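You operate a simulated robot arm through the tools that you are given. There is no shell and no other tool. Be economical: measure what you need, move in short steps, check, and stop when the job is done.

The job below is to be done with a simulated two-armed robot. You get a single attempt, and the scene is never put back.

JOB
Take the brush from the top of the blue cabinet and leave it on the shelf under the cover rail. Take the red roller and leave it in the steel pot. Take the black cover from the second wall shelf from the bottom and put it on the third wall shelf from the bottom. Put the white rag on the bottom wall shelf. Fetch the beige rag and set it on the second wall shelf from the bottom. Put the black jar on the bottom wall shelf. Put the bearing box that says "6205" from the grey bench on the top tray of the grey cart and the bearing box labelled "6204" on the middle shelf of the black stand. Take the white tub on the grey bench and put it away on the second wall shelf from the bottom. Put the blue roller on the top of the blue cabinet. Take the yellow jar on the grey bench and put it away on the second wall shelf from the bottom. Open the blue drawer. Any order will do. Set down upright: black jar, yellow jar.

It is judged by the outcome, as a careful person would: the job done as asked, and still so three seconds after it is handed in. It fails if anything else is knocked over, pushed out of place, dropped, spilled or broken. A push-on lid holds only when it is set on centred and level and pressed home; a screw cap is set on level and turned clockwise until tight.

ROBOT AND FRAMES
Two 7-joint arms with two-finger parallel grippers on one trunk, on a base that drives. Base frame: it is fixed to the floor where the robot stands at the start and does not move with it; the origin is under the middle of the robot, x ahead of it, y to its left, z up. Readings come in cm, degrees, newtons and seconds.
The left shoulder is at the start at [7, 13, 95.9], the right one opposite. With the tool pointing down near the work surface each hand reaches from about 10 to 34 cm from the robot's upright axis, wherever it stands, measured 20 degrees to its own side. Places, roughly: bearing box [375, 300, 75]; beige rag (11x7x3 cm) [380, 210, 100]; black cover (10x7x3 cm) [370, -10, 110]; black jar (5x5x6 cm) [370, 290, 70]; blue drawer [50, 10, 30]; blue roller (6x6x3 cm) [340, 360, 70]; bottom wall shelf [380, 40, 80]; brush (3x3x16 cm) [50, -10, 50]; middle shelf of the black stand [-20, 420, 50]; roller [75, 25, 50]; second wall shelf [380, 40, 110]; shelf under the cover rail (22x129 cm) [-432, 72, 74]; steel pot (16x16x9 cm) [380, 110, 80]; third wall shelf [380, 60, 150]; top of the blue cabinet [50, 10, 40]; top tray of the grey cart [210, 170, 80]; white rag (11x7x3 cm) [370, 120, 150]; white tub [350, 300, 75]; yellow jar (6x6x8 cm) [340, 380, 80]. Payload 1.57 kg a hand.
The tool frame of a hand sits at the grasp point between the pads (the TCP): z along the fingers, y along the line on which they close. The tips reach 3 cm beyond it. Largest opening 8 cm; finger width 1.7, thickness 1.2; the body of the gripper, 4 by 8.2 cm, starts 8 cm behind the TCP.
Orientation is told as [roll, pitch, yaw] about the base's x, y, z axes, in that order, counted from this pose: with the fingers straight down and closing along the base's y, the tool's x points along the base's -x, its y along +y and its z along -z.

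CONTROLS
- The arms move only by the tool send_rows. It takes "left_targets", "right_targets" or both (then of equal length, played together; a hand with none holds still); each is one flat list of numbers, 7 for each row, row after row: the gripper command, from -1 (fully open) to 1 (shut), values between in proportion, then the shift along the tool's x, y, z in units of 25 mm (1.0 is 25 mm), then the turn, a rotation vector about the tool's x, y, z in units of 4 degrees (1.0 is 4 degrees). In form: [jaw, dx, dy, dz, rx, ry, rz, jaw, dx, dy, dz, rx, ry, rz, ...]. A call has 1 to 12 rows; each row shifts and turns the commanded pose from where the row before left it, along the tool's axes as they then stand. A call with a number of a shift or a turn outside -1 to 1 is refused whole. A row lasts 0.2 s, in which the tool goes at most 5 cm and 8.6 degrees; a call with a longer step from one row to the next is refused whole, and so is a gripper value outside its range. Where a pose cannot be reached the arm comes as near as it can. A force on the tool above 40 N (or 10 N above the force at the start of the call, whichever is more), or a blocked arm, ends the call early, and 0.2 s more pass. The fingers move at their own pace (about 10.8 cm/s each) and stop on an object; they squeeze with about 33 N. The grip force told is the motor's: it shows also when the fingers shut on nothing. Time passes only in rows, and 0.2 s behind the last, so rows that do not move let the fingers close. The reply holds the time, the measured pose of the TCP, the force on the tool along the base axes, the opening and the grip force, in the units named above and with some noise, with the torque about the TCP (base axes, N m) and any sound that the robot's microphone picked up, and new pictures: "views" is both (left out), scene, wrist or none (wrist: the cameras of the hands that moved).
- Cameras (640 x 400 px; columns grow to the right, rows downward): "scene" is now at [10.87, 1.51, 114.69]; the picture's right is [0.25, -0.97, 0.00], its down [-0.89, -0.23, -0.41] and it looks along [0.39, 0.10, -0.91] (base axes); focal length 274 px, centre (320, 200). "left" rides on the left gripper at [7.2, 0.7, -12.2] in its tool frame; the picture's right is [-0.09, 1.00, 0.00], its down [-0.84, -0.08, -0.54] and it looks along [-0.54, -0.05, 0.84] (tool axes); focal length 238 px, centre (320, 200). "right" rides on the right gripper at [7.2, -0.7, -12.2] in its tool frame; the picture's right is [0.09, 1.00, 0.00], its down [-0.84, 0.08, -0.54] and it looks along [-0.54, 0.05, 0.84] (tool axes); focal length 238 px, centre (320, 200). There is no depth. A picture from a camera that has moved, and an enlarged one, comes with that camera's place and axes in the base frame and with its lens.
- raise_lower(by): slides the trunk up (or, below 0, down) by that many cm; the arms and the scene camera ride with it, the base frame stays. It gives what a move gives, with no picture.
- roll_base(legs): drives the robot by 1 to 6 legs, each [ahead, left, turn to the left] in cm, cm and degrees, along the robot's own axes; the way and the turn of a leg run together, so that a leg with both is an arc; at most 150 cm and 180 degrees a leg. The arms and the cameras ride along, it lands a little off, and it stops where it bumps. It gives what a move gives, and a new picture of the scene camera.
- head_to(pan, tilt): turns the head with the scene camera to pan (to the left, within 86 degrees either way) and tilt (down, from -29 to 69), counted from straight ahead of the robot. It gives what a move gives, and a new picture of the scene camera.
- enlarge(camera, box): a new picture of the part [left, top, right, bottom] of that camera's present view, enlarged. The clock stands still meanwhile.
- sign_off(): hands the job in; it is judged then, once.

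Work in short steps. Places have to be worked out from the pictures, the camera data and where the tool is seen: move nearer, look again, correct. Check each grasp and each placing, and mend what went wrong. You have 556 turns and 360 pictures in all, those below and enlarged ones among them. Open the grippers and draw the arms clear of the work before you hand the job in, unless the task says otherwise; then end with one line.

The tools are called after "Request:" as name(argument=value, ...) on one line, values as JSON. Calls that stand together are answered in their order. send_rows: Moves the arms, as the interface text tells. Its arguments: {"type":"object","properties":{"left_targets":{"type":"array"},"right_targets":{"type":"array"},"views":{"type":"string","enum":["both","scene","wrist","none"]}},"required":[]} The other tools are called the same way: raise_lower (by) slides the trunk up or down; roll_base (legs) drives the base; head_to (pan, tilt) turns the head that bears the scene camera; enlarge (camera, box) takes an enlarged picture of a part of a camera's view; sign_off () hands the job in.

At the start:

```text
time: 0.0
left_tcp_pos: [31.41, 31.35, 70.84]
left_orientation: [0.0, -0.1, 0.1]
left_contact_force: [0.6, 0.6, 1.1]
left_moment: [-0.02, 0.01, 0.02]
left_width: 8.0
left_finger_force: 0.1
right_tcp_pos: [27.4, -4.12, 60.09]
right_orientation: [-0.1, 0.0, 0.0]
right_contact_force: [0.2, -0.2, -0.7]
right_moment: [-0.01, -0.01, 0.0]
right_width: 8.0
right_finger_force: 0.2
trunk travel left (down, up): [-59.6, 34.4]
robot x, y, heading: [-0.73, 0.15, 0.0]
head pan, tilt: [14.4, 66.0]
```

scene: 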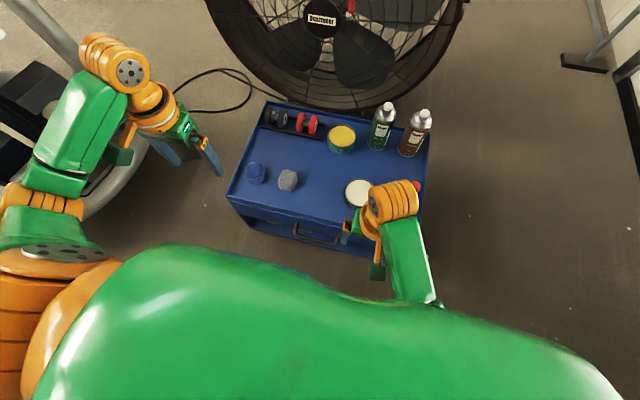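
right: 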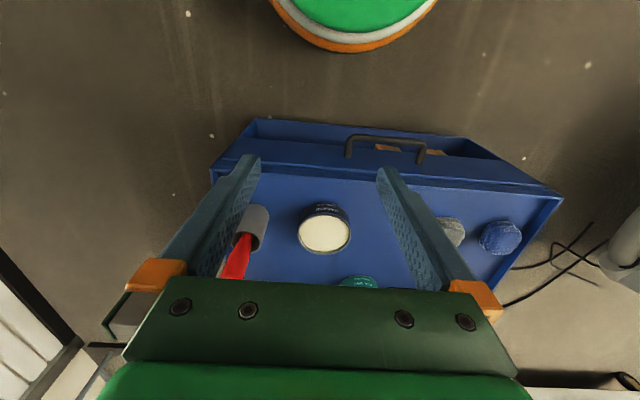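
left: 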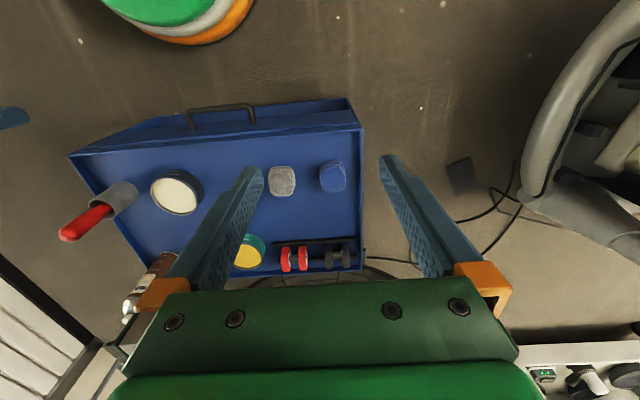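

I start by looking closer at the blue cabinet from the scene and right cameras.

Request:
enlarge(camera="scene", box=[220, 80, 460, 260])

Request:
enlarge(camera="right", box=[180, 100, 580, 300])

Request:
enlarge(camera="left", box=[40, 80, 400, 320])

```text
2.22 times, centred on (340, 170) of scene
camera zoom: at [10.87, 1.51, 114.69], right [0.25, -0.97, 0.0], down [-0.89, -0.23, -0.41], along [0.39, 0.1, -0.91], focal length 609 px, centre (276, 267)
```

zoom: 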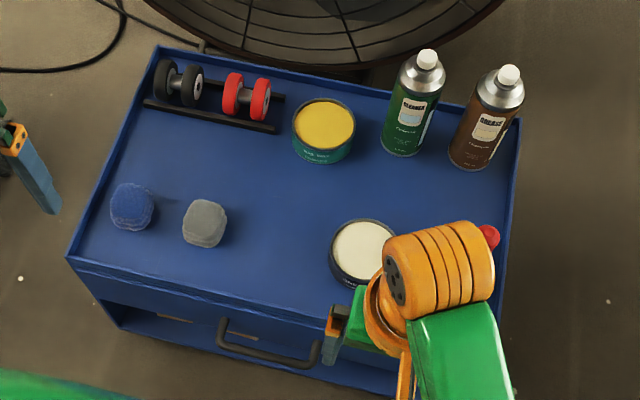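

```text
1.60 times, centred on (380, 200) of right
camera zoom: at [20.21, -4.82, 72.26], right [-0.09, 1.0, 0.0], down [0.84, 0.08, 0.54], along [0.54, 0.05, -0.84], focal length 381 px, centre (224, 200)
```

zoom: 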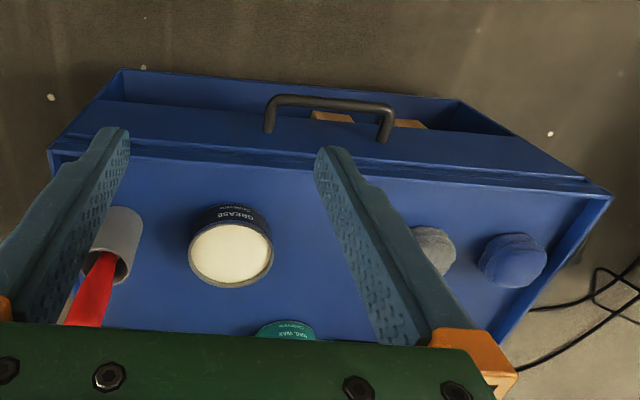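

```text
1.67 times, centred on (220, 200) of left
camera zoom: at [24.4, 32.0, 82.97], right [0.09, 1.0, 0.0], down [0.84, -0.08, 0.54], along [0.54, -0.05, -0.84], focal length 397 px, centre (487, 200)
```

zoom: 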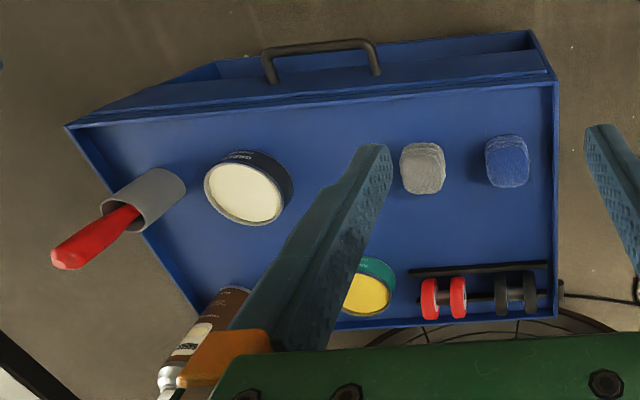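

The brush stands in a grey cup near (45,-12), the handle up. I tip the right hand forward (pitch) in place and shift it to y≈-13 for a look at the brush.

Request:
send_rows(right_targets=[-1, 0, -0.3, 0, 0, -1, 0, -1, 0, -0.3, 0, 0, -1, 0, -1, 0, -0.3, 0, 0, -1, 0, -1, 0, -0.3, 0, 0, -1, 0, -1, 0, -0.3, 0, 0, -1, 0, -1, 0, -0.3, 0, 0, -1, 0, -1, 0, -0.3, 0, 0, -1, 0, -1, 0, -0.3, 0, 0, -1, 0, -1, 0, -0.3, 0, 0, -1, 0, -1, 0, -0.3, 0, 0, -1, 0, -1, 0, -0.3, 0, 0, -1, 0, -1, 0, -0.3, 0, 0, -1, 0], views="both")

```text
time: 2.6
left_tcp_pos: [31.5, 31.36, 70.85]
left_orientation: [0.0, 0.0, 0.0]
left_contact_force: [0.6, -0.3, 0.0]
left_moment: [0.04, 0.0, 0.04]
left_width: 8.0
left_finger_force: 0.0
right_tcp_pos: [27.43, -13.3, 60.12]
right_orientation: [0.1, -48.1, 0.2]
right_contact_force: [0.9, 1.0, 0.1]
right_moment: [-0.02, -0.01, 0.01]
right_width: 8.0
right_finger_force: 0.0
trunk travel left (down, up): [-59.6, 34.4]
robot x, y, heading: [-0.14, -0.48, 0.1]
head pan, tilt: [14.4, 66.0]
camera scene: at [10.85, 1.5, 114.69], right [0.25, -0.97, 0.0], down [-0.89, -0.23, -0.41], along [0.39, 0.1, -0.91], focal length 274 px, centre (320, 200)
camera right: at [13.49, -13.83, 62.97], right [-0.06, 1.0, -0.07], down [0.16, 0.08, 0.98], along [0.99, 0.05, -0.16], focal length 238 px, centre (320, 200)
```

scene: 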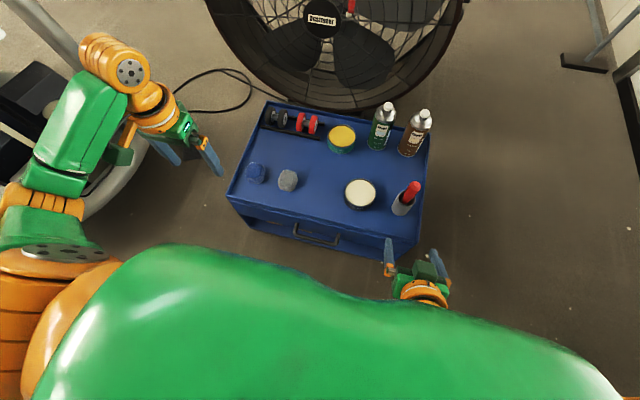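
right: 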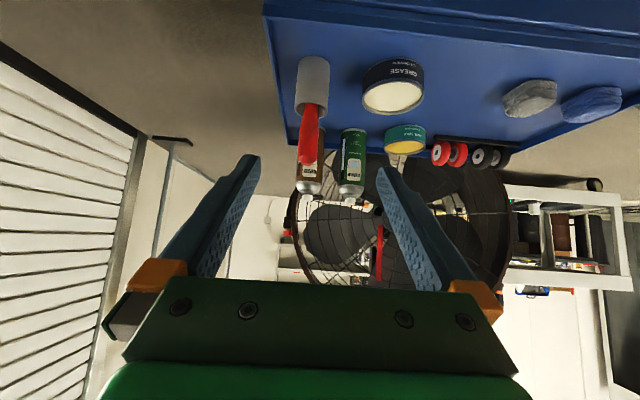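

The handle runs from the cup rim (z≈45) to its tip near (47.8,-14,52). I pitch on to about -72° and move to just short of the handle.

Request:
send_rows(right_targets=[-1, 0.18, -0.05, 0.77, 0, -1, 0, -1, 0.18, -0.05, 0.77, 0, -1, 0, -1, 0.18, -0.05, 0.77, 0, -1, 0, -1, 0.18, -0.05, 0.77, 0, -1, 0, -1, 0.18, -0.05, 0.77, 0, -1, 0, -1, 0.18, -0.05, 0.77, 0, -1, 0], views="both")

```text
time: 3.8
left_tcp_pos: [31.56, 31.34, 70.85]
left_orientation: [0.0, 0.0, 0.0]
left_contact_force: [1.0, 0.0, -0.3]
left_moment: [0.02, 0.02, 0.03]
left_width: 7.99
left_finger_force: 0.0
right_tcp_pos: [33.31, -18.11, 52.33]
right_orientation: [-19.2, -65.1, 21.0]
right_contact_force: [-0.5, -0.5, 0.6]
right_moment: [0.03, 0.01, -0.01]
right_width: 7.98
right_finger_force: 0.0
trunk travel left (down, up): [-59.6, 34.4]
robot x, y, heading: [-0.32, 0.02, 0.1]
head pan, tilt: [14.4, 66.0]
stopped in row 6 (right hand): the arm was blocked; the commanded pose is now the measured one
camera scene: at [10.91, 1.52, 114.69], right [0.25, -0.97, 0.0], down [-0.89, -0.23, -0.41], along [0.39, 0.1, -0.91], focal length 274 px, centre (320, 200)
camera right: at [19.36, -19.85, 50.73], right [-0.1, 0.97, -0.22], down [-0.17, 0.2, 0.96], along [0.98, 0.13, 0.15], focal length 238 px, centre (320, 200)
```

scene: 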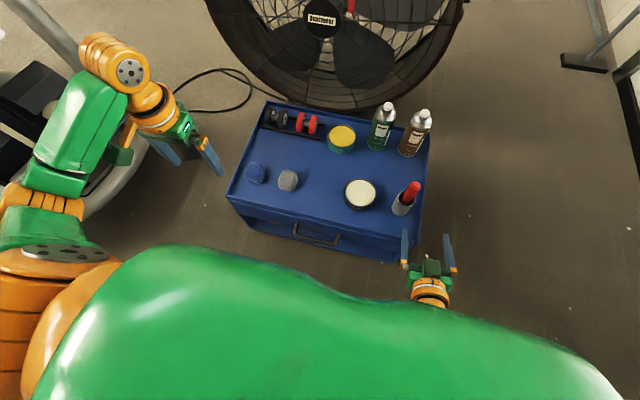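
right: 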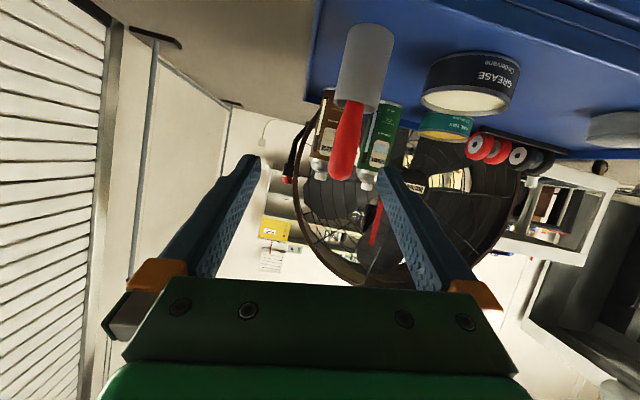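

The arm hit a joint limit this low in front of the shoulder; lowering the trunk should help. I raise the hand 20 cm first, levelling it, then lower the trunk.

Request:
send_rows(right_targets=[-1, -0.9, -0.14, -0.4, 0, 0, 0.27, -1, -0.9, -0.14, -0.4, 0, 0, 0.27, -1, -0.9, -0.14, -0.4, 0, 0, 0.27, -1, -0.9, -0.1, -0.4, 0, 0, 0.27, -1, -0.9, -0.1, -0.4, 0, 0, 0.27, -1, -0.9, -0.05, -0.4, 0, 0, 0.27, -1, -0.9, 0, -0.4, 0, 0, 0.27, -1, -0.9, 0, -0.4, 0, 0, 0.27], views="none")

Request:
raise_lower(by=-24)

```text
time: 5.6
left_tcp_pos: [31.6, 31.45, 70.82]
left_orientation: [0.0, 0.0, -0.1]
left_contact_force: [0.3, 0.5, 0.4]
left_moment: [-0.01, -0.01, 0.04]
left_width: 7.99
left_finger_force: 0.0
right_tcp_pos: [33.36, -18.15, 71.7]
right_orientation: [0.5, -66.5, -0.3]
right_contact_force: [-0.9, 0.5, -0.1]
right_moment: [0.01, 0.02, -0.01]
right_width: 8.01
right_finger_force: 0.1
right hand out of reach, approached as far as the arm can: row 8
trunk travel left (down, up): [-59.6, 34.4]
robot x, y, heading: [-0.04, -0.31, -0.4]
head pan, tilt: [14.4, 66.0]
```

```text
time: 8.1
left_tcp_pos: [31.43, 31.28, 46.87]
left_orientation: [0.0, -0.1, 0.1]
left_contact_force: [0.1, -1.0, 0.8]
left_moment: [0.0, 0.0, 0.02]
left_width: 8.0
left_finger_force: 0.0
right_tcp_pos: [33.31, -18.07, 47.75]
right_orientation: [0.6, -66.6, -0.3]
right_contact_force: [0.8, -0.6, 0.1]
right_moment: [0.02, 0.0, 0.0]
right_width: 8.01
right_finger_force: 0.0
trunk travel left (down, up): [-35.6, 58.4]
robot x, y, heading: [-0.31, 0.09, 0.2]
head pan, tilt: [14.4, 66.0]
```

Now I move to the pre-grasp just short of the handle at z≈50, y≈-14.

Request:
send_rows(right_targets=[-1, -0.37, 0.4, 0.37, 0, -0.5, 0, -1, -0.37, 0.4, 0.37, 0, -0.5, 0, -1, -0.37, 0.4, 0.37, 0, -0.5, 0, -1, -0.37, 0.4, 0.37, 0, -0.5, 0], views="both")

```text
time: 9.1
left_tcp_pos: [31.42, 31.4, 46.88]
left_orientation: [0.0, 0.0, -0.1]
left_contact_force: [-0.1, -0.2, -1.1]
left_moment: [-0.02, 0.01, -0.05]
left_width: 8.02
left_finger_force: 0.0
right_tcp_pos: [38.06, -14.14, 49.91]
right_orientation: [0.8, -74.8, -0.5]
right_contact_force: [0.1, 0.2, 0.1]
right_moment: [0.01, 0.02, 0.01]
right_width: 7.99
right_finger_force: 0.0
trunk travel left (down, up): [-35.6, 58.4]
robot x, y, heading: [0.25, 0.01, -0.0]
head pan, tilt: [14.4, 66.0]
camera scene: at [10.87, 1.5, 90.69], right [0.25, -0.97, 0.0], down [-0.89, -0.23, -0.41], along [0.39, 0.1, -0.91], focal length 274 px, centre (320, 200)
camera right: at [24.36, -14.81, 46.22], right [-0.03, 1.0, -0.09], down [-0.3, 0.07, 0.95], along [0.95, 0.05, 0.3], focal length 238 px, centre (320, 200)
```

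scene: 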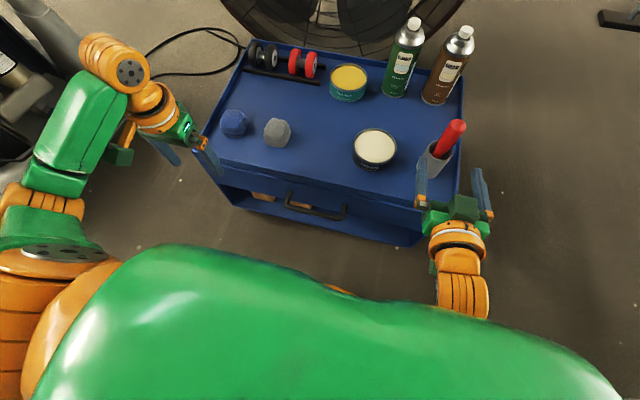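
right: 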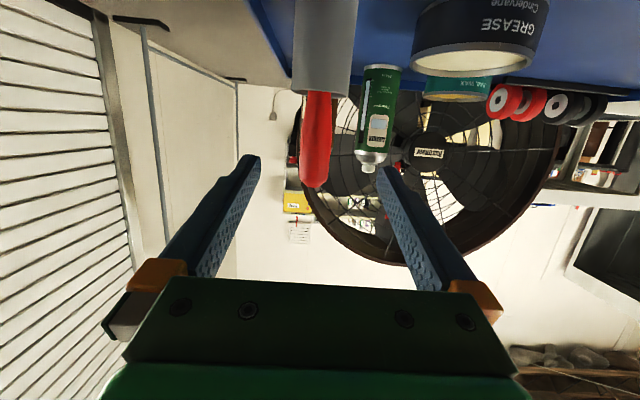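

The tip is at z≈52, on the centre line. I advance 9 cm along the fingers to bracket the handle at z≈49 and then close.

Request:
send_rows(right_targets=[-1, -0.1, 0, 0.6, 0, 0, 0, -1, -0.1, 0, 0.6, 0, 0, 0, -1, -0.1, 0, 0.6, 0, 0, 0, -1, -0.1, 0, 0.6, 0, 0, 0, -1, -0.1, 0, 0.6, 0, 0, 0, -1, -0.1, 0, 0.6, 0, 0, 0], views="scene")

Request:
send_rows(right_targets=[0, 0, 0, 0, 0, 0, 0, 1, 0, 0, 0, 0, 0, 0, 1, 0, 0, 0, 0, 0, 0, 1, 0, 0, 0, 0, 0, 0], views="both")

```text
time: 10.5
left_tcp_pos: [31.42, 31.39, 46.87]
left_orientation: [0.0, 0.0, 0.0]
left_contact_force: [-0.5, 0.2, -0.7]
left_moment: [0.02, 0.01, 0.02]
left_width: 8.01
left_finger_force: 0.0
right_tcp_pos: [47.11, -14.15, 49.15]
right_orientation: [1.0, -74.6, -0.7]
right_contact_force: [0.7, 1.0, 1.0]
right_moment: [-0.03, 0.03, 0.03]
right_width: 8.02
right_finger_force: 0.1
trunk travel left (down, up): [-35.6, 58.4]
robot x, y, heading: [0.39, -0.1, -0.1]
head pan, tilt: [14.4, 66.0]
camera scene: at [10.88, 1.49, 90.69], right [0.25, -0.97, 0.0], down [-0.89, -0.23, -0.41], along [0.39, 0.1, -0.91], focal length 274 px, centre (320, 200)
```

scene: 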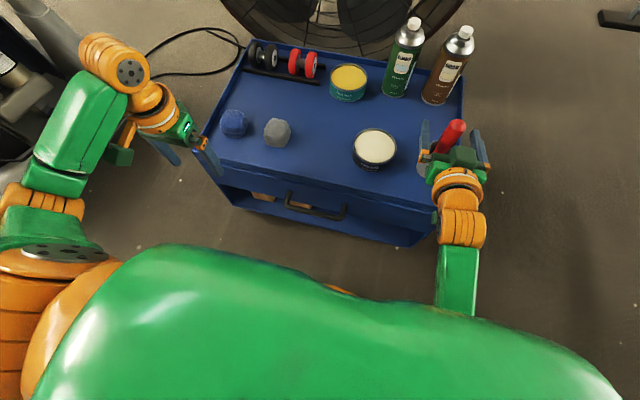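

```text
time: 11.5
left_tcp_pos: [31.51, 31.37, 46.85]
left_orientation: [0.0, -0.1, -0.1]
left_contact_force: [-0.1, 0.2, -0.2]
left_moment: [0.0, -0.02, 0.0]
left_width: 7.99
left_finger_force: 0.0
right_tcp_pos: [47.08, -14.05, 49.06]
right_orientation: [0.8, -74.6, -0.6]
right_contact_force: [0.6, 0.7, 1.3]
right_moment: [0.0, -0.05, 0.04]
right_width: 2.82
right_finger_force: 32.8
trunk travel left (down, up): [-35.6, 58.4]
robot x, y, heading: [-0.02, 0.09, 0.0]
head pan, tilt: [14.4, 66.0]
camera scene: at [10.87, 1.5, 90.69], right [0.25, -0.97, 0.0], down [-0.89, -0.23, -0.41], along [0.39, 0.1, -0.91], focal length 274 px, centre (320, 200)
camera right: at [33.4, -14.77, 45.38], right [-0.03, 1.0, -0.08], down [-0.3, 0.07, 0.95], along [0.95, 0.05, 0.3], focal length 238 px, centre (320, 200)
```

scene: 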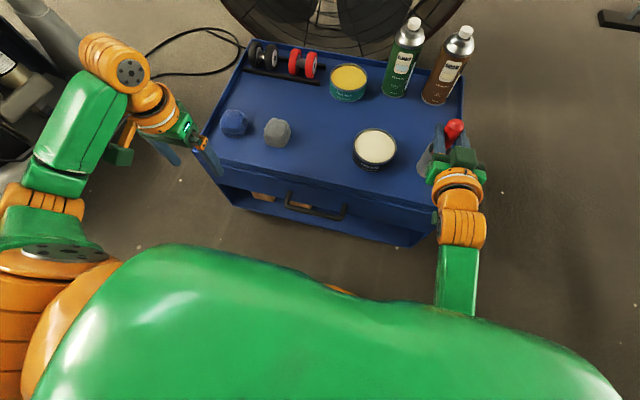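
right: 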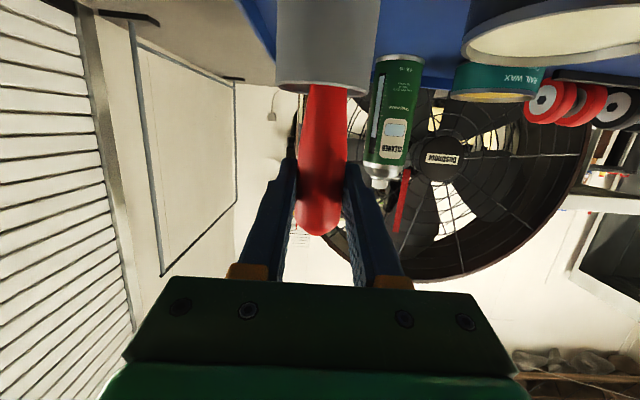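

The handle is gripped (2.8 cm). I lift straight up with the trunk and check that the cup stays behind.

Request:
raise_lower(by=8)

Request:
enlarge(camera="right", box=[160, 0, 480, 200])

```text
time: 12.7
left_tcp_pos: [31.63, 31.35, 54.96]
left_orientation: [0.0, 0.0, -0.1]
left_contact_force: [-0.5, -0.8, -0.4]
left_moment: [0.0, 0.0, 0.02]
left_width: 8.01
left_finger_force: 0.0
right_tcp_pos: [46.99, -14.1, 57.02]
right_orientation: [0.9, -74.6, -0.7]
right_contact_force: [0.2, 1.1, -0.2]
right_moment: [0.0, 0.02, -0.04]
right_width: 2.78
right_finger_force: 33.2
trunk travel left (down, up): [-43.6, 50.4]
robot x, y, heading: [0.3, -0.01, -0.3]
head pan, tilt: [14.4, 66.0]
```

```text
2.00 times, centred on (320, 100) of right
camera zoom: at [33.41, -14.77, 53.37], right [-0.03, 1.0, -0.08], down [-0.3, 0.07, 0.95], along [0.95, 0.05, 0.3], focal length 477 px, centre (320, 400)
```

zoom: 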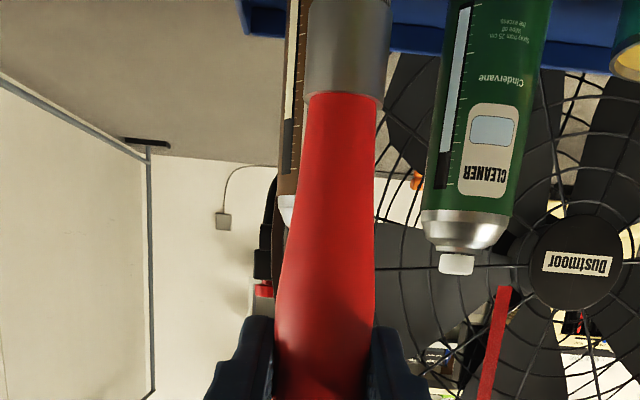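

The narrower grey part is the brush's ferrule, so the cup stayed. I raise further and look from the scene camera.

Request:
raise_lower(by=12)

Request:
head_to(pan=-10, tilt=55)

```text
time: 14.2
left_tcp_pos: [31.43, 31.37, 66.86]
left_orientation: [-0.1, 0.0, 0.1]
left_contact_force: [-0.8, 0.4, -0.3]
left_moment: [0.0, 0.02, 0.01]
left_width: 8.0
left_finger_force: 0.0
right_tcp_pos: [47.18, -14.09, 69.05]
right_orientation: [0.9, -74.6, -0.6]
right_contact_force: [-0.2, 0.2, -0.9]
right_moment: [-0.01, 0.02, -0.03]
right_width: 2.79
right_finger_force: 33.4
trunk travel left (down, up): [-55.6, 38.4]
robot x, y, heading: [-0.1, -0.15, 0.2]
head pan, tilt: [14.4, 66.0]
```

```text
time: 15.1
left_tcp_pos: [31.55, 31.35, 66.77]
left_orientation: [0.0, 0.0, 0.0]
left_contact_force: [0.5, 0.5, -0.5]
left_moment: [0.01, -0.02, 0.01]
left_width: 8.0
left_finger_force: 0.0
right_tcp_pos: [47.03, -14.15, 69.07]
right_orientation: [0.9, -74.6, -0.8]
right_contact_force: [-0.4, -0.7, -1.2]
right_moment: [0.01, 0.03, 0.05]
right_width: 2.77
right_finger_force: 32.6
trunk travel left (down, up): [-55.6, 38.4]
robot x, y, heading: [-0.21, 0.27, -0.1]
head pan, tilt: [-10.0, 55.0]
camera scene: at [12.23, -1.23, 111.95], right [-0.17, -0.98, 0.0], down [-0.81, 0.14, -0.57], along [0.56, -0.1, -0.82], focal length 274 px, centre (320, 200)
```

scene: 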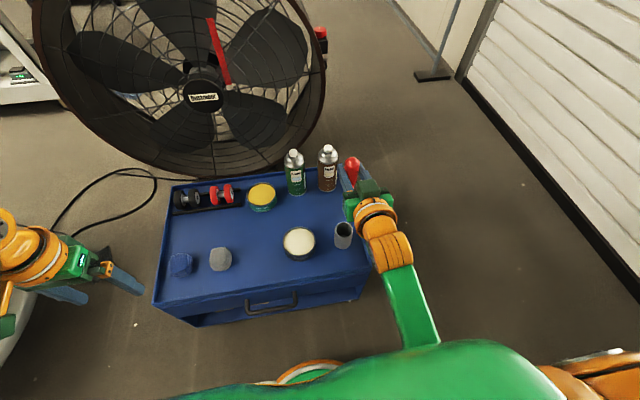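

The brush is free and the cup stands. Next the red roller: I drive 10 cm closer and extend the left hand toward it for a look.

Request:
roll_base(legs=[[10, 0, 0]])

Request:
send_rows(left_targets=[-1, -0.8, -0.6, 0, 0, 0, 0, -1, -0.8, -0.6, 0, 0, 0, 0, -1, -0.8, -0.6, 0, 0, 0, 0, -1, -0.8, -0.6, 0, 0, 0, 0, -1, -0.8, -0.6, 0, 0, 0, 0, -1, -0.8, -0.6, 0, 0, 0, 0, -1, -0.8, -0.6, 0, 0, 0, 0], views="both")

```text
time: 16.2
left_tcp_pos: [41.49, 31.37, 66.8]
left_orientation: [0.0, -0.1, -0.1]
left_contact_force: [0.2, -1.5, 0.5]
left_moment: [0.0, 0.02, 0.01]
left_width: 7.99
left_finger_force: 0.1
right_tcp_pos: [57.18, -14.12, 69.03]
right_orientation: [0.9, -74.6, -0.6]
right_contact_force: [0.3, 0.0, -1.4]
right_moment: [0.03, 0.01, 0.01]
right_width: 2.82
right_finger_force: 32.3
trunk travel left (down, up): [-55.6, 38.4]
robot x, y, heading: [10.09, 0.1, -0.0]
head pan, tilt: [-10.0, 55.0]
camera scene: at [22.32, -1.23, 111.95], right [-0.17, -0.98, 0.0], down [-0.81, 0.14, -0.57], along [0.56, -0.1, -0.82], focal length 274 px, centre (320, 200)
```

scene: 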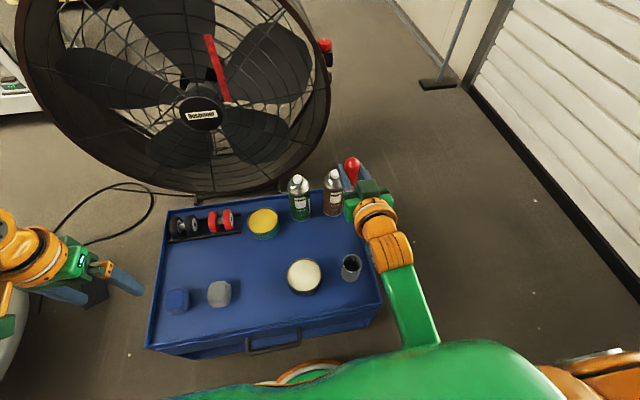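

```text
time: 17.8
left_tcp_pos: [55.64, 20.81, 66.85]
left_orientation: [0.1, 0.2, 0.0]
left_contact_force: [0.1, 0.7, 0.6]
left_moment: [0.03, 0.01, 0.01]
left_width: 8.0
left_finger_force: 0.1
right_tcp_pos: [57.09, -14.16, 69.09]
right_orientation: [1.0, -74.6, -0.9]
right_contact_force: [-0.1, 0.2, 0.1]
right_moment: [0.04, -0.03, -0.02]
right_width: 2.78
right_finger_force: 32.7
trunk travel left (down, up): [-55.6, 38.4]
robot x, y, heading: [9.55, -0.21, -0.1]
head pan, tilt: [-10.0, 55.0]
camera scene: at [22.35, -1.29, 111.95], right [-0.17, -0.98, 0.0], down [-0.81, 0.14, -0.57], along [0.56, -0.1, -0.82], focal length 274 px, centre (320, 200)
camera left: at [48.45, 21.41, 79.03], right [0.09, 1.0, 0.0], down [0.84, -0.08, 0.54], along [0.54, -0.05, -0.84], focal length 238 px, centre (320, 200)
```

scene: 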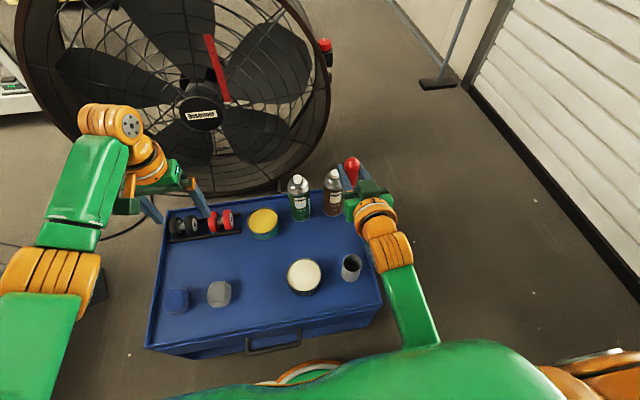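
left: 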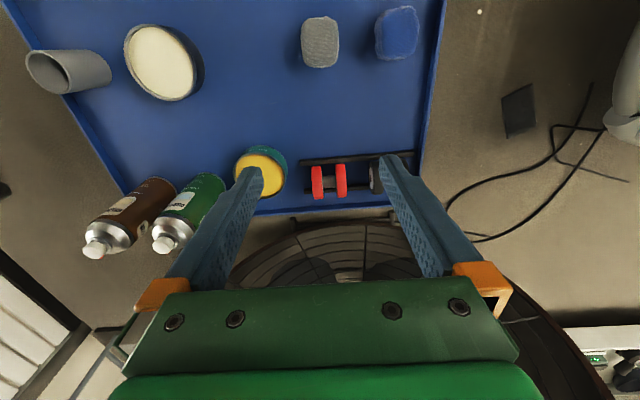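

The red roller is near (68.4,21.2), about 6 cm wide along y. I move above it at z≈55 and look again.

Request:
send_rows(left_targets=[-1, -0.85, 0.03, 0.8, 0, 0, 0, -1, -0.85, 0.03, 0.8, 0, 0, 0, -1, -0.85, 0.03, 0.8, 0, 0, 0, -1, -0.85, 0.03, 0.8, 0, 0, 0, -1, -0.85, 0.03, 0.8, 0, 0, 0, -1, -0.85, 0.03, 0.8, 0, 0, 0], views="wrist")

```text
time: 19.2
left_tcp_pos: [57.4, 21.91, 59.11]
left_orientation: [0.0, 0.0, -0.1]
left_contact_force: [-0.5, 0.8, 0.2]
left_moment: [0.01, 0.0, 0.01]
left_width: 8.0
left_finger_force: 0.0
left hand out of reach, approached as far as the arm can: row 2, 3, 4, 5, 6
right_tcp_pos: [57.23, -14.04, 69.06]
right_orientation: [0.9, -74.6, -0.6]
right_contact_force: [0.6, 0.1, -0.5]
right_moment: [0.0, -0.01, -0.02]
right_width: 2.79
right_finger_force: 33.0
trunk travel left (down, up): [-55.6, 38.4]
robot x, y, heading: [10.2, -0.26, 0.1]
head pan, tilt: [-10.0, 55.0]
camera left: at [50.35, 22.65, 71.23], right [0.09, 1.0, 0.0], down [0.84, -0.08, 0.54], along [0.54, -0.05, -0.84], focal length 238 px, centre (320, 200)
```

left: 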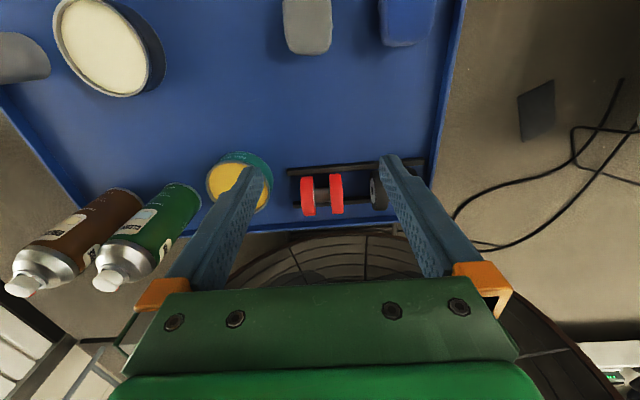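

Out of reach from here with fingers straight down. I pull the right hand up and back, pitch the left hand forward, then lower the trunk for more reach.

Request:
send_rows(left_targets=[-1, 0, 0, -0.8, 0, -1, 0, -1, 0, 0, -0.8, 0, -1, 0, -1, 0, 0, -0.8, 0, -1, 0, -1, 0, 0, -0.8, 0, -1, 0, -1, 0, 0, -0.8, 0, -1, 0, -1, 0, 0, -0.8, 0, -1, 0, -1, -0.8, 0, -0.5, 0, -1, 0, -1, -0.8, 0, -0.5, 0, -1, 0, -1, -0.8, 0, -0.5, 0, -1, 0, -1, 0, 0, 0, 0, -1, 0, -1, 0, 0, 0, 0, -1, 0, -1, 0, 0, 0, 0, -1, 0], right_targets=[1, -0.8, 0, -0.9, 0, 0, 0, 1, -0.8, 0, -0.9, 0, 0, 0, 1, -0.8, 0, -0.9, 0, 0, 0, 1, -0.8, 0, -0.9, 0, 0, 0, 1, -0.8, 0, -0.9, 0, 0, 0, 1, -0.8, 0, -0.9, 0, 0, 0, 1, 0, 0, 0, 0, 0, 0, 1, 0, 0, 0, 0, 0, 0, 1, 0, 0, 0, 0, 0, 0, 1, 0, 0, 0, 0, 0, 0, 1, 0, 0, 0, 0, 0, 0, 1, 0, 0, 0, 0, 0, 0], views="scene")

```text
time: 21.8
left_tcp_pos: [58.91, 22.09, 76.97]
left_orientation: [0.0, -48.1, 0.0]
left_contact_force: [0.6, 0.3, -0.6]
left_moment: [0.01, -0.02, 0.01]
left_width: 7.98
left_finger_force: 0.1
right_tcp_pos: [52.96, -12.23, 81.71]
right_orientation: [-0.8, -74.8, 0.9]
right_contact_force: [-0.3, -0.3, 0.0]
right_moment: [-0.02, 0.01, -0.03]
right_width: 2.79
right_finger_force: 33.2
right hand out of reach, approached as far as the arm can: row 4, 5, 6
trunk travel left (down, up): [-55.6, 38.4]
robot x, y, heading: [9.89, 0.07, 0.2]
head pan, tilt: [-10.0, 55.0]
camera scene: at [22.28, -1.22, 111.96], right [-0.17, -0.98, 0.0], down [-0.81, 0.14, -0.57], along [0.56, -0.1, -0.82], focal length 274 px, centre (320, 200)
```

scene: 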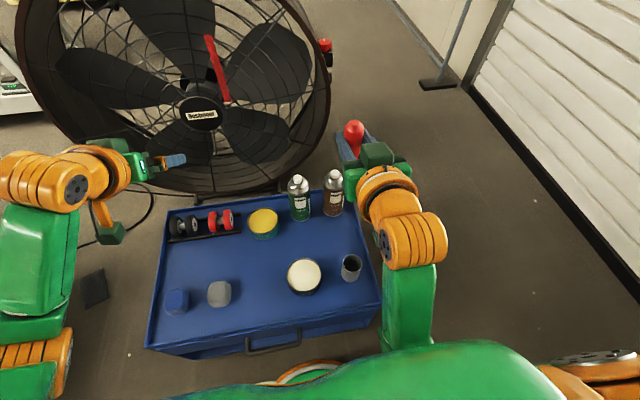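

The brush is high enough. I lower the trunk 20 cm and view the roller from the left wrist.

Request:
raise_lower(by=-20)

Request:
send_rows(left_targets=[-1, 0, 0, 0, 0, 0, 0], views="wrist")

```text
time: 24.0
left_tcp_pos: [58.84, 22.09, 56.92]
left_orientation: [0.0, -48.0, 0.0]
left_contact_force: [-0.1, 0.9, 0.8]
left_moment: [0.0, 0.0, 0.0]
left_width: 7.99
left_finger_force: 0.1
right_tcp_pos: [53.0, -12.16, 61.75]
right_orientation: [-0.8, -74.6, 0.9]
right_contact_force: [-0.1, -0.4, -1.2]
right_moment: [-0.02, 0.01, -0.01]
right_width: 2.8
right_finger_force: 33.4
trunk travel left (down, up): [-35.6, 58.4]
robot x, y, heading: [9.74, 0.17, -0.1]
head pan, tilt: [-10.0, 55.0]
```

```text
time: 24.4
left_tcp_pos: [58.83, 22.09, 56.93]
left_orientation: [0.0, -48.1, 0.0]
left_contact_force: [-0.2, -0.8, -1.0]
left_moment: [0.04, 0.02, 0.01]
left_width: 7.99
left_finger_force: 0.0
right_tcp_pos: [53.07, -12.14, 61.62]
right_orientation: [-0.9, -74.6, 0.9]
right_contact_force: [-0.6, 0.9, -1.5]
right_moment: [0.03, -0.01, 0.01]
right_width: 2.79
right_finger_force: 32.7
trunk travel left (down, up): [-35.6, 58.4]
robot x, y, heading: [10.18, 0.01, 0.0]
head pan, tilt: [-10.0, 55.0]
camera left: at [45.13, 22.72, 59.73], right [0.06, 1.0, 0.07], down [0.16, -0.08, 0.98], along [0.99, -0.05, -0.16], focal length 238 px, centre (320, 200)
```

left: 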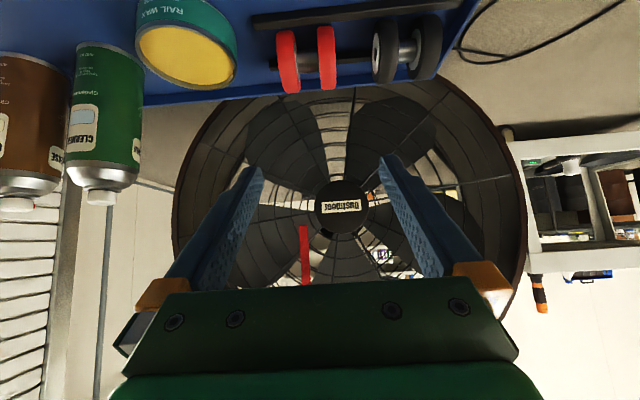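

The roller's centre is about (68.4,21.1,41). I close in along the fingers to about 6 cm away and check the lateral alignment.

Request:
send_rows(left_targets=[-1, 0.4, -0.1, 0.93, 0, 0, 0, -1, 0.4, -0.1, 0.93, 0, 0, 0, -1, 0.4, -0.1, 0.93, 0, 0, 0, -1, 0.4, -0.1, 0.93, 0, 0, 0], views="wrist")

```text
time: 25.4
left_tcp_pos: [63.1, 21.1, 47.77]
left_orientation: [0.0, -47.9, 0.0]
left_contact_force: [0.3, 0.5, -0.3]
left_moment: [0.03, 0.01, -0.02]
left_width: 8.0
left_finger_force: 0.1
right_tcp_pos: [52.98, -12.07, 61.67]
right_orientation: [-0.9, -74.6, 0.9]
right_contact_force: [-0.1, 0.0, -0.2]
right_moment: [0.0, -0.03, 0.01]
right_width: 2.78
right_finger_force: 32.8
trunk travel left (down, up): [-35.6, 58.4]
robot x, y, heading: [10.14, 0.32, -0.0]
head pan, tilt: [-10.0, 55.0]
camera left: at [49.34, 21.73, 50.5], right [0.06, 1.0, 0.07], down [0.16, -0.08, 0.98], along [0.99, -0.05, -0.16], focal length 238 px, centre (320, 200)
```

left: 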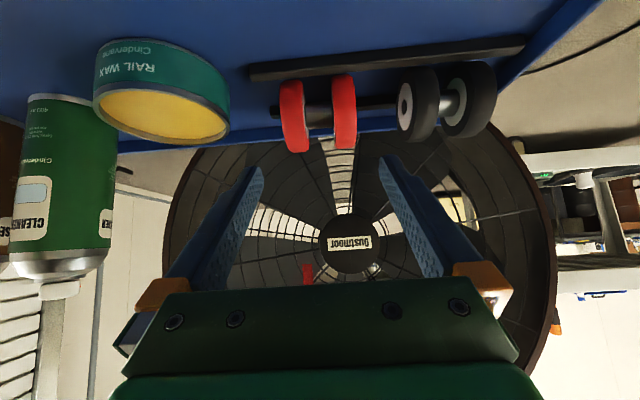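

Aligned within a few millimetres. I advance to the grasp and close.

Request:
send_rows(left_targets=[-1, 0.093, 0.01, 0.73, 0, 0, 0, -1, 0.093, 0.01, 0.73, 0, 0, 0, -1, 0.093, 0, 0.73, 0, 0, 0, -1, 0.093, 0, 0.73, 0, 0, 0], views="wrist")

Request:
send_rows(left_targets=[0, 0, 0, 0, 0, 0, 0, 1, 0, 0, 0, 0, 0, 0, 1, 0, 0, 0, 0, 0, 0], views="wrist")

```text
time: 26.4
left_tcp_pos: [67.97, 21.17, 42.2]
left_orientation: [0.0, -48.0, 0.0]
left_contact_force: [1.0, 0.0, -0.3]
left_moment: [0.01, 0.05, 0.03]
left_width: 8.03
left_finger_force: 0.1
right_tcp_pos: [53.07, -12.12, 61.72]
right_orientation: [-0.8, -74.7, 0.8]
right_contact_force: [-0.2, -0.4, 0.3]
right_moment: [-0.03, 0.05, 0.0]
right_width: 2.77
right_finger_force: 33.2
trunk travel left (down, up): [-35.6, 58.4]
robot x, y, heading: [10.41, 0.16, 0.0]
head pan, tilt: [-10.0, 55.0]
camera left: at [54.23, 21.72, 44.95], right [0.06, 1.0, 0.07], down [0.16, -0.08, 0.98], along [0.99, -0.05, -0.16], focal length 238 px, centre (320, 200)
```

left: 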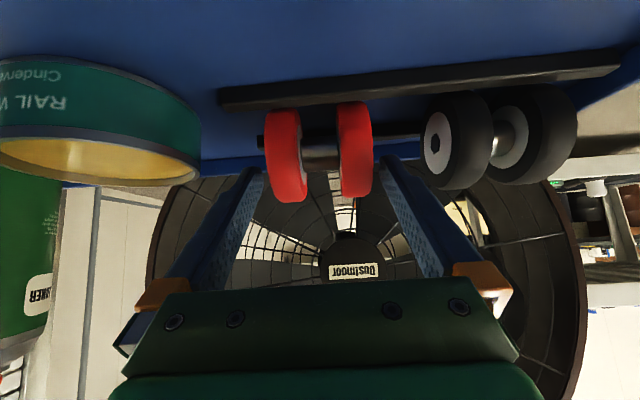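

```text
time: 27.2
left_tcp_pos: [68.02, 21.09, 42.32]
left_orientation: [0.0, -48.0, 0.2]
left_contact_force: [0.8, 1.5, -0.3]
left_moment: [0.04, -0.09, 0.04]
left_width: 6.13
left_finger_force: 32.9
right_tcp_pos: [52.99, -12.25, 61.7]
right_orientation: [-0.7, -74.6, 0.9]
right_contact_force: [-0.2, 0.2, -1.3]
right_moment: [0.02, -0.01, 0.01]
right_width: 2.78
right_finger_force: 32.7
trunk travel left (down, up): [-35.6, 58.4]
robot x, y, heading: [10.06, -0.22, 0.2]
head pan, tilt: [-10.0, 55.0]
camera left: at [54.22, 21.74, 44.98], right [0.06, 1.0, 0.07], down [0.16, -0.08, 0.98], along [0.99, -0.05, -0.16], focal length 238 px, centre (320, 200)
```

left: 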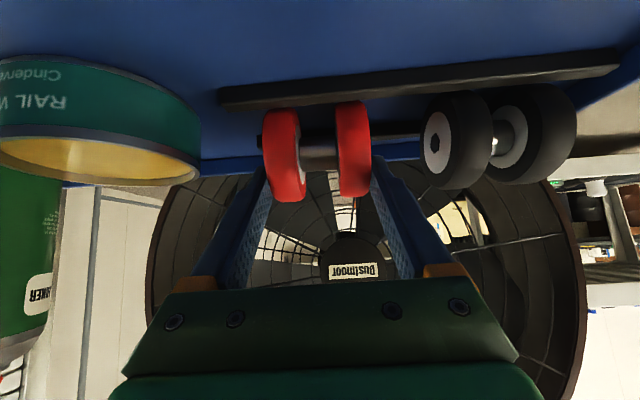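

Gripped at 6.13 cm. I lift 20 cm with the trunk and back the robot off.

Request:
raise_lower(by=20)

Request:
roll_base(legs=[[-40, 0, 0]])

Request:
send_rows(left_targets=[1, 0, 0, 0, 0, 0, 0], views="wrist")

```text
time: 29.4
left_tcp_pos: [68.08, 21.16, 62.22]
left_orientation: [0.0, -47.9, 0.1]
left_contact_force: [-0.7, -0.2, -1.6]
left_moment: [0.02, 0.06, -0.01]
left_width: 6.16
left_finger_force: 33.5
right_tcp_pos: [52.95, -12.09, 81.75]
right_orientation: [-0.8, -74.6, 0.9]
right_contact_force: [-0.2, 1.1, -0.6]
right_moment: [0.0, -0.04, 0.02]
right_width: 2.78
right_finger_force: 32.6
trunk travel left (down, up): [-55.6, 38.4]
robot x, y, heading: [10.25, -0.03, 0.2]
head pan, tilt: [-10.0, 55.0]
```

```text
time: 31.9
left_tcp_pos: [27.53, 21.26, 62.24]
left_orientation: [0.0, -48.1, 0.2]
left_contact_force: [-0.5, 0.2, -1.1]
left_moment: [-0.01, 0.02, 0.0]
left_width: 6.11
left_finger_force: 33.0
right_tcp_pos: [12.55, -12.17, 81.73]
right_orientation: [-0.9, -74.6, 1.1]
right_contact_force: [-0.1, -0.1, -0.5]
right_moment: [-0.01, 0.02, -0.02]
right_width: 2.8
right_finger_force: 32.7
trunk travel left (down, up): [-55.6, 38.4]
robot x, y, heading: [-30.45, -0.03, 0.1]
head pan, tilt: [-10.0, 55.0]
camera scene: at [-18.16, -1.26, 111.95], right [-0.17, -0.99, 0.0], down [-0.81, 0.14, -0.57], along [0.56, -0.1, -0.82], focal length 274 px, centre (320, 200)
```

scene: 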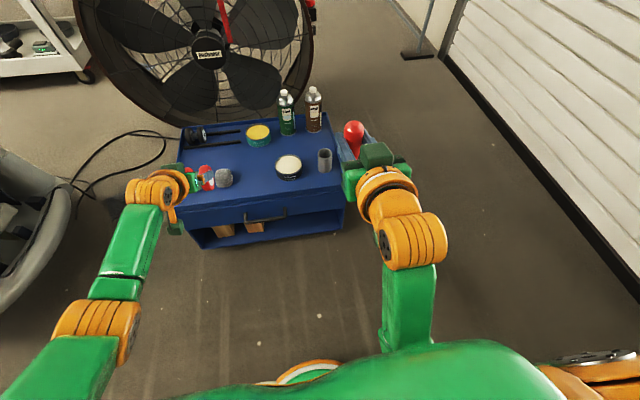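

```text
time: 32.3
left_tcp_pos: [27.33, 21.35, 62.14]
left_orientation: [0.0, -47.9, 0.3]
left_contact_force: [-0.6, 0.1, -1.6]
left_moment: [0.0, 0.02, 0.03]
left_width: 6.1
left_finger_force: 33.2
right_tcp_pos: [12.57, -12.15, 81.7]
right_orientation: [-1.3, -74.7, 1.5]
right_contact_force: [0.0, 0.4, -0.8]
right_moment: [-0.03, 0.01, 0.0]
right_width: 2.81
right_finger_force: 32.8
trunk travel left (down, up): [-55.6, 38.4]
robot x, y, heading: [-30.94, -0.35, 0.2]
head pan, tilt: [-10.0, 55.0]
camera left: at [13.68, 21.79, 64.94], right [0.06, 1.0, 0.07], down [0.16, -0.08, 0.98], along [0.99, -0.05, -0.16], focal length 238 px, centre (320, 200)
```

left: 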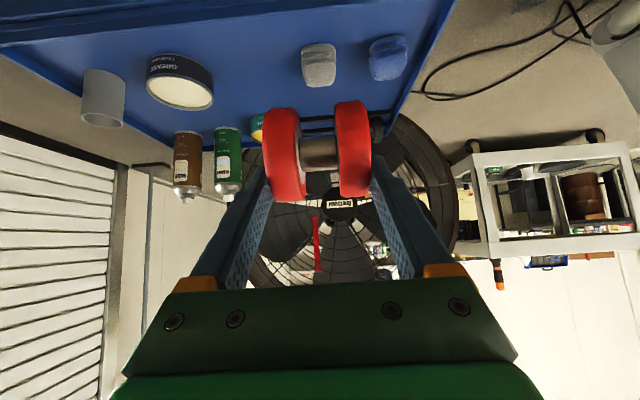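

Both items are held. Before travelling, I look right and left to map the room.

Request:
head_to(pan=-80, tilt=20)

Request:
head_to(pan=80, tilt=20)

Request:
head_to(pan=25, tilt=12)

```text
time: 33.7
left_tcp_pos: [27.48, 21.33, 62.3]
left_orientation: [-0.2, -47.9, 0.3]
left_contact_force: [-0.3, -0.6, -1.2]
left_moment: [-0.02, 0.01, 0.01]
left_width: 6.13
left_finger_force: 33.0
right_tcp_pos: [12.67, -12.08, 81.68]
right_orientation: [-1.1, -74.6, 1.4]
right_contact_force: [-0.5, 0.0, 0.3]
right_moment: [0.01, -0.03, 0.02]
right_width: 2.8
right_finger_force: 32.4
trunk travel left (down, up): [-55.6, 38.4]
robot x, y, heading: [-30.28, 0.05, 0.2]
head pan, tilt: [-80.0, 20.0]
camera scene: at [-23.58, -9.2, 117.16], right [-0.98, -0.18, 0.0], down [-0.06, 0.34, -0.94], along [0.17, -0.92, -0.34], focal length 274 px, centre (320, 200)
```

scene: 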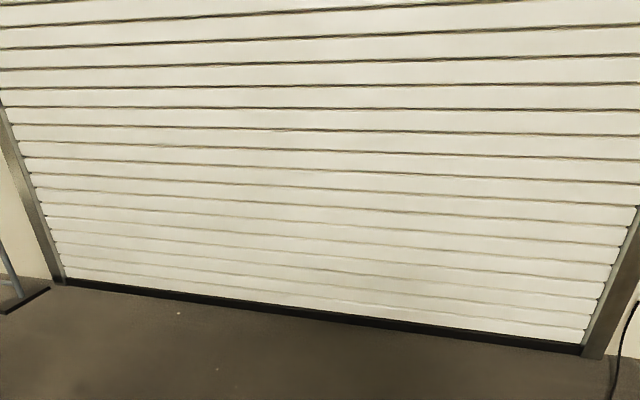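

```text
time: 36.1
left_tcp_pos: [27.44, 21.21, 62.16]
left_orientation: [-0.1, -47.9, 0.1]
left_contact_force: [0.4, 0.5, -1.4]
left_moment: [-0.01, 0.04, -0.03]
left_width: 6.15
left_finger_force: 33.5
right_tcp_pos: [12.54, -12.08, 81.73]
right_orientation: [-1.2, -74.6, 1.4]
right_contact_force: [-0.1, -0.6, -1.0]
right_moment: [0.03, 0.01, -0.02]
right_width: 2.81
right_finger_force: 33.1
trunk travel left (down, up): [-55.6, 38.4]
robot x, y, heading: [-30.52, -0.05, -0.1]
head pan, tilt: [80.0, 20.0]
camera scene: at [-23.65, 9.14, 117.16], right [0.99, -0.17, 0.0], down [-0.06, -0.34, -0.94], along [0.16, 0.93, -0.34], focal length 274 px, centre (320, 200)
```

scene: 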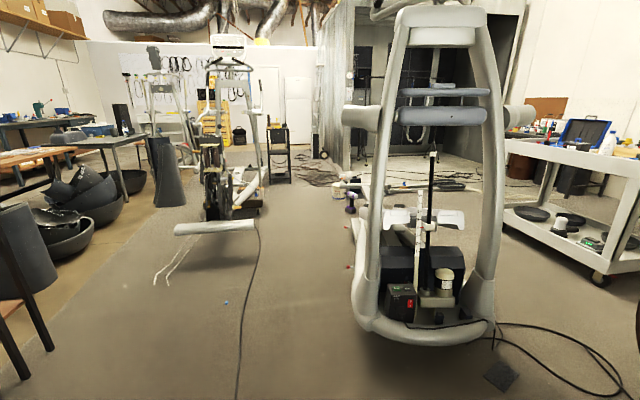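

```text
time: 37.4
left_tcp_pos: [27.48, 21.26, 62.21]
left_orientation: [-0.1, -47.8, 0.3]
left_contact_force: [-0.9, 0.3, -1.4]
left_moment: [0.0, 0.05, 0.01]
left_width: 6.13
left_finger_force: 32.6
right_tcp_pos: [12.56, -12.02, 81.77]
right_orientation: [-1.1, -74.6, 1.4]
right_contact_force: [0.0, 0.0, -0.2]
right_moment: [0.02, 0.01, -0.02]
right_width: 2.79
right_finger_force: 33.2
trunk travel left (down, up): [-55.6, 38.4]
robot x, y, heading: [-30.4, -0.27, 0.4]
head pan, tilt: [25.0, 12.0]
camera scene: at [-16.81, 3.95, 118.46], right [0.43, -0.9, 0.0], down [-0.19, -0.09, -0.98], along [0.88, 0.42, -0.21], focal length 274 px, centre (320, 200)
```

scene: 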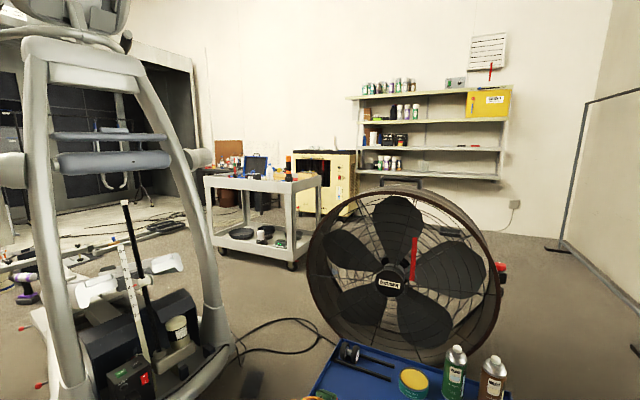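

The right side is clear, so I turn right by 180° and look at the far end for the cover rail.

Request:
roll_base(legs=[[0, 0, -90], [0, 0, -90]])

Request:
head_to(pan=-15, tilt=12)

```text
time: 45.3
left_tcp_pos: [-87.32, -23.78, 62.27]
left_orientation: [0.0, -48.0, -177.2]
left_contact_force: [-0.6, 0.6, -2.1]
left_moment: [-0.04, -0.05, -0.02]
left_width: 6.11
left_finger_force: 32.8
right_tcp_pos: [-73.78, 10.01, 81.73]
right_orientation: [-1.1, -74.6, -176.2]
right_contact_force: [-0.1, 0.8, -0.5]
right_moment: [0.02, 0.0, 0.0]
right_width: 2.78
right_finger_force: 33.4
trunk travel left (down, up): [-55.6, 38.4]
robot x, y, heading: [-30.4, -0.07, -177.4]
head pan, tilt: [25.0, 12.0]
camera scene: at [-43.64, -4.65, 118.46], right [-0.46, 0.89, 0.0], down [0.18, 0.1, -0.98], along [-0.87, -0.45, -0.21], focal length 274 px, centre (320, 200)
```

scene: 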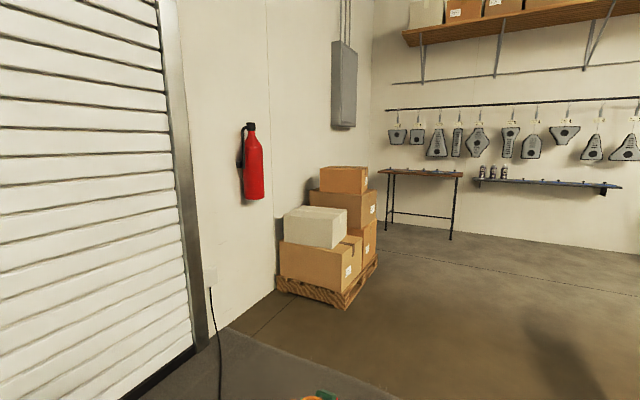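

```text
time: 46.4
left_tcp_pos: [-87.33, -23.78, 62.22]
left_orientation: [0.0, -47.9, -177.3]
left_contact_force: [0.0, -0.2, -1.0]
left_moment: [-0.02, -0.02, 0.03]
left_width: 6.15
left_finger_force: 33.4
right_tcp_pos: [-73.93, 10.21, 81.68]
right_orientation: [-1.3, -74.7, -176.0]
right_contact_force: [-0.1, 0.7, 0.7]
right_moment: [-0.01, 0.01, 0.0]
right_width: 2.8
right_finger_force: 32.9
trunk travel left (down, up): [-55.6, 38.4]
robot x, y, heading: [-30.38, 0.21, -177.5]
head pan, tilt: [-15.0, 12.0]
camera scene: at [-44.49, 1.66, 118.46], right [0.21, 0.98, 0.0], down [0.2, -0.04, -0.98], along [-0.96, 0.21, -0.21], focal length 274 px, centre (320, 200)
```

scene: 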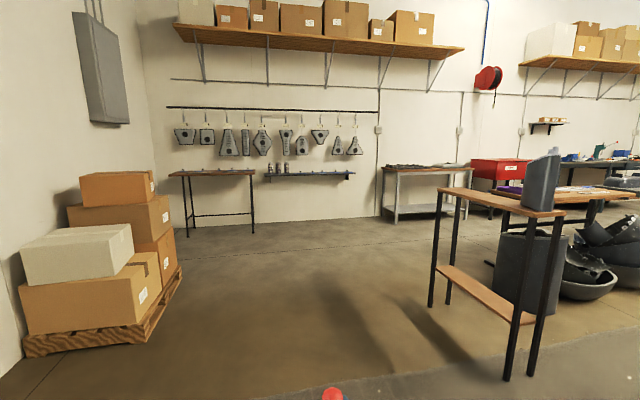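

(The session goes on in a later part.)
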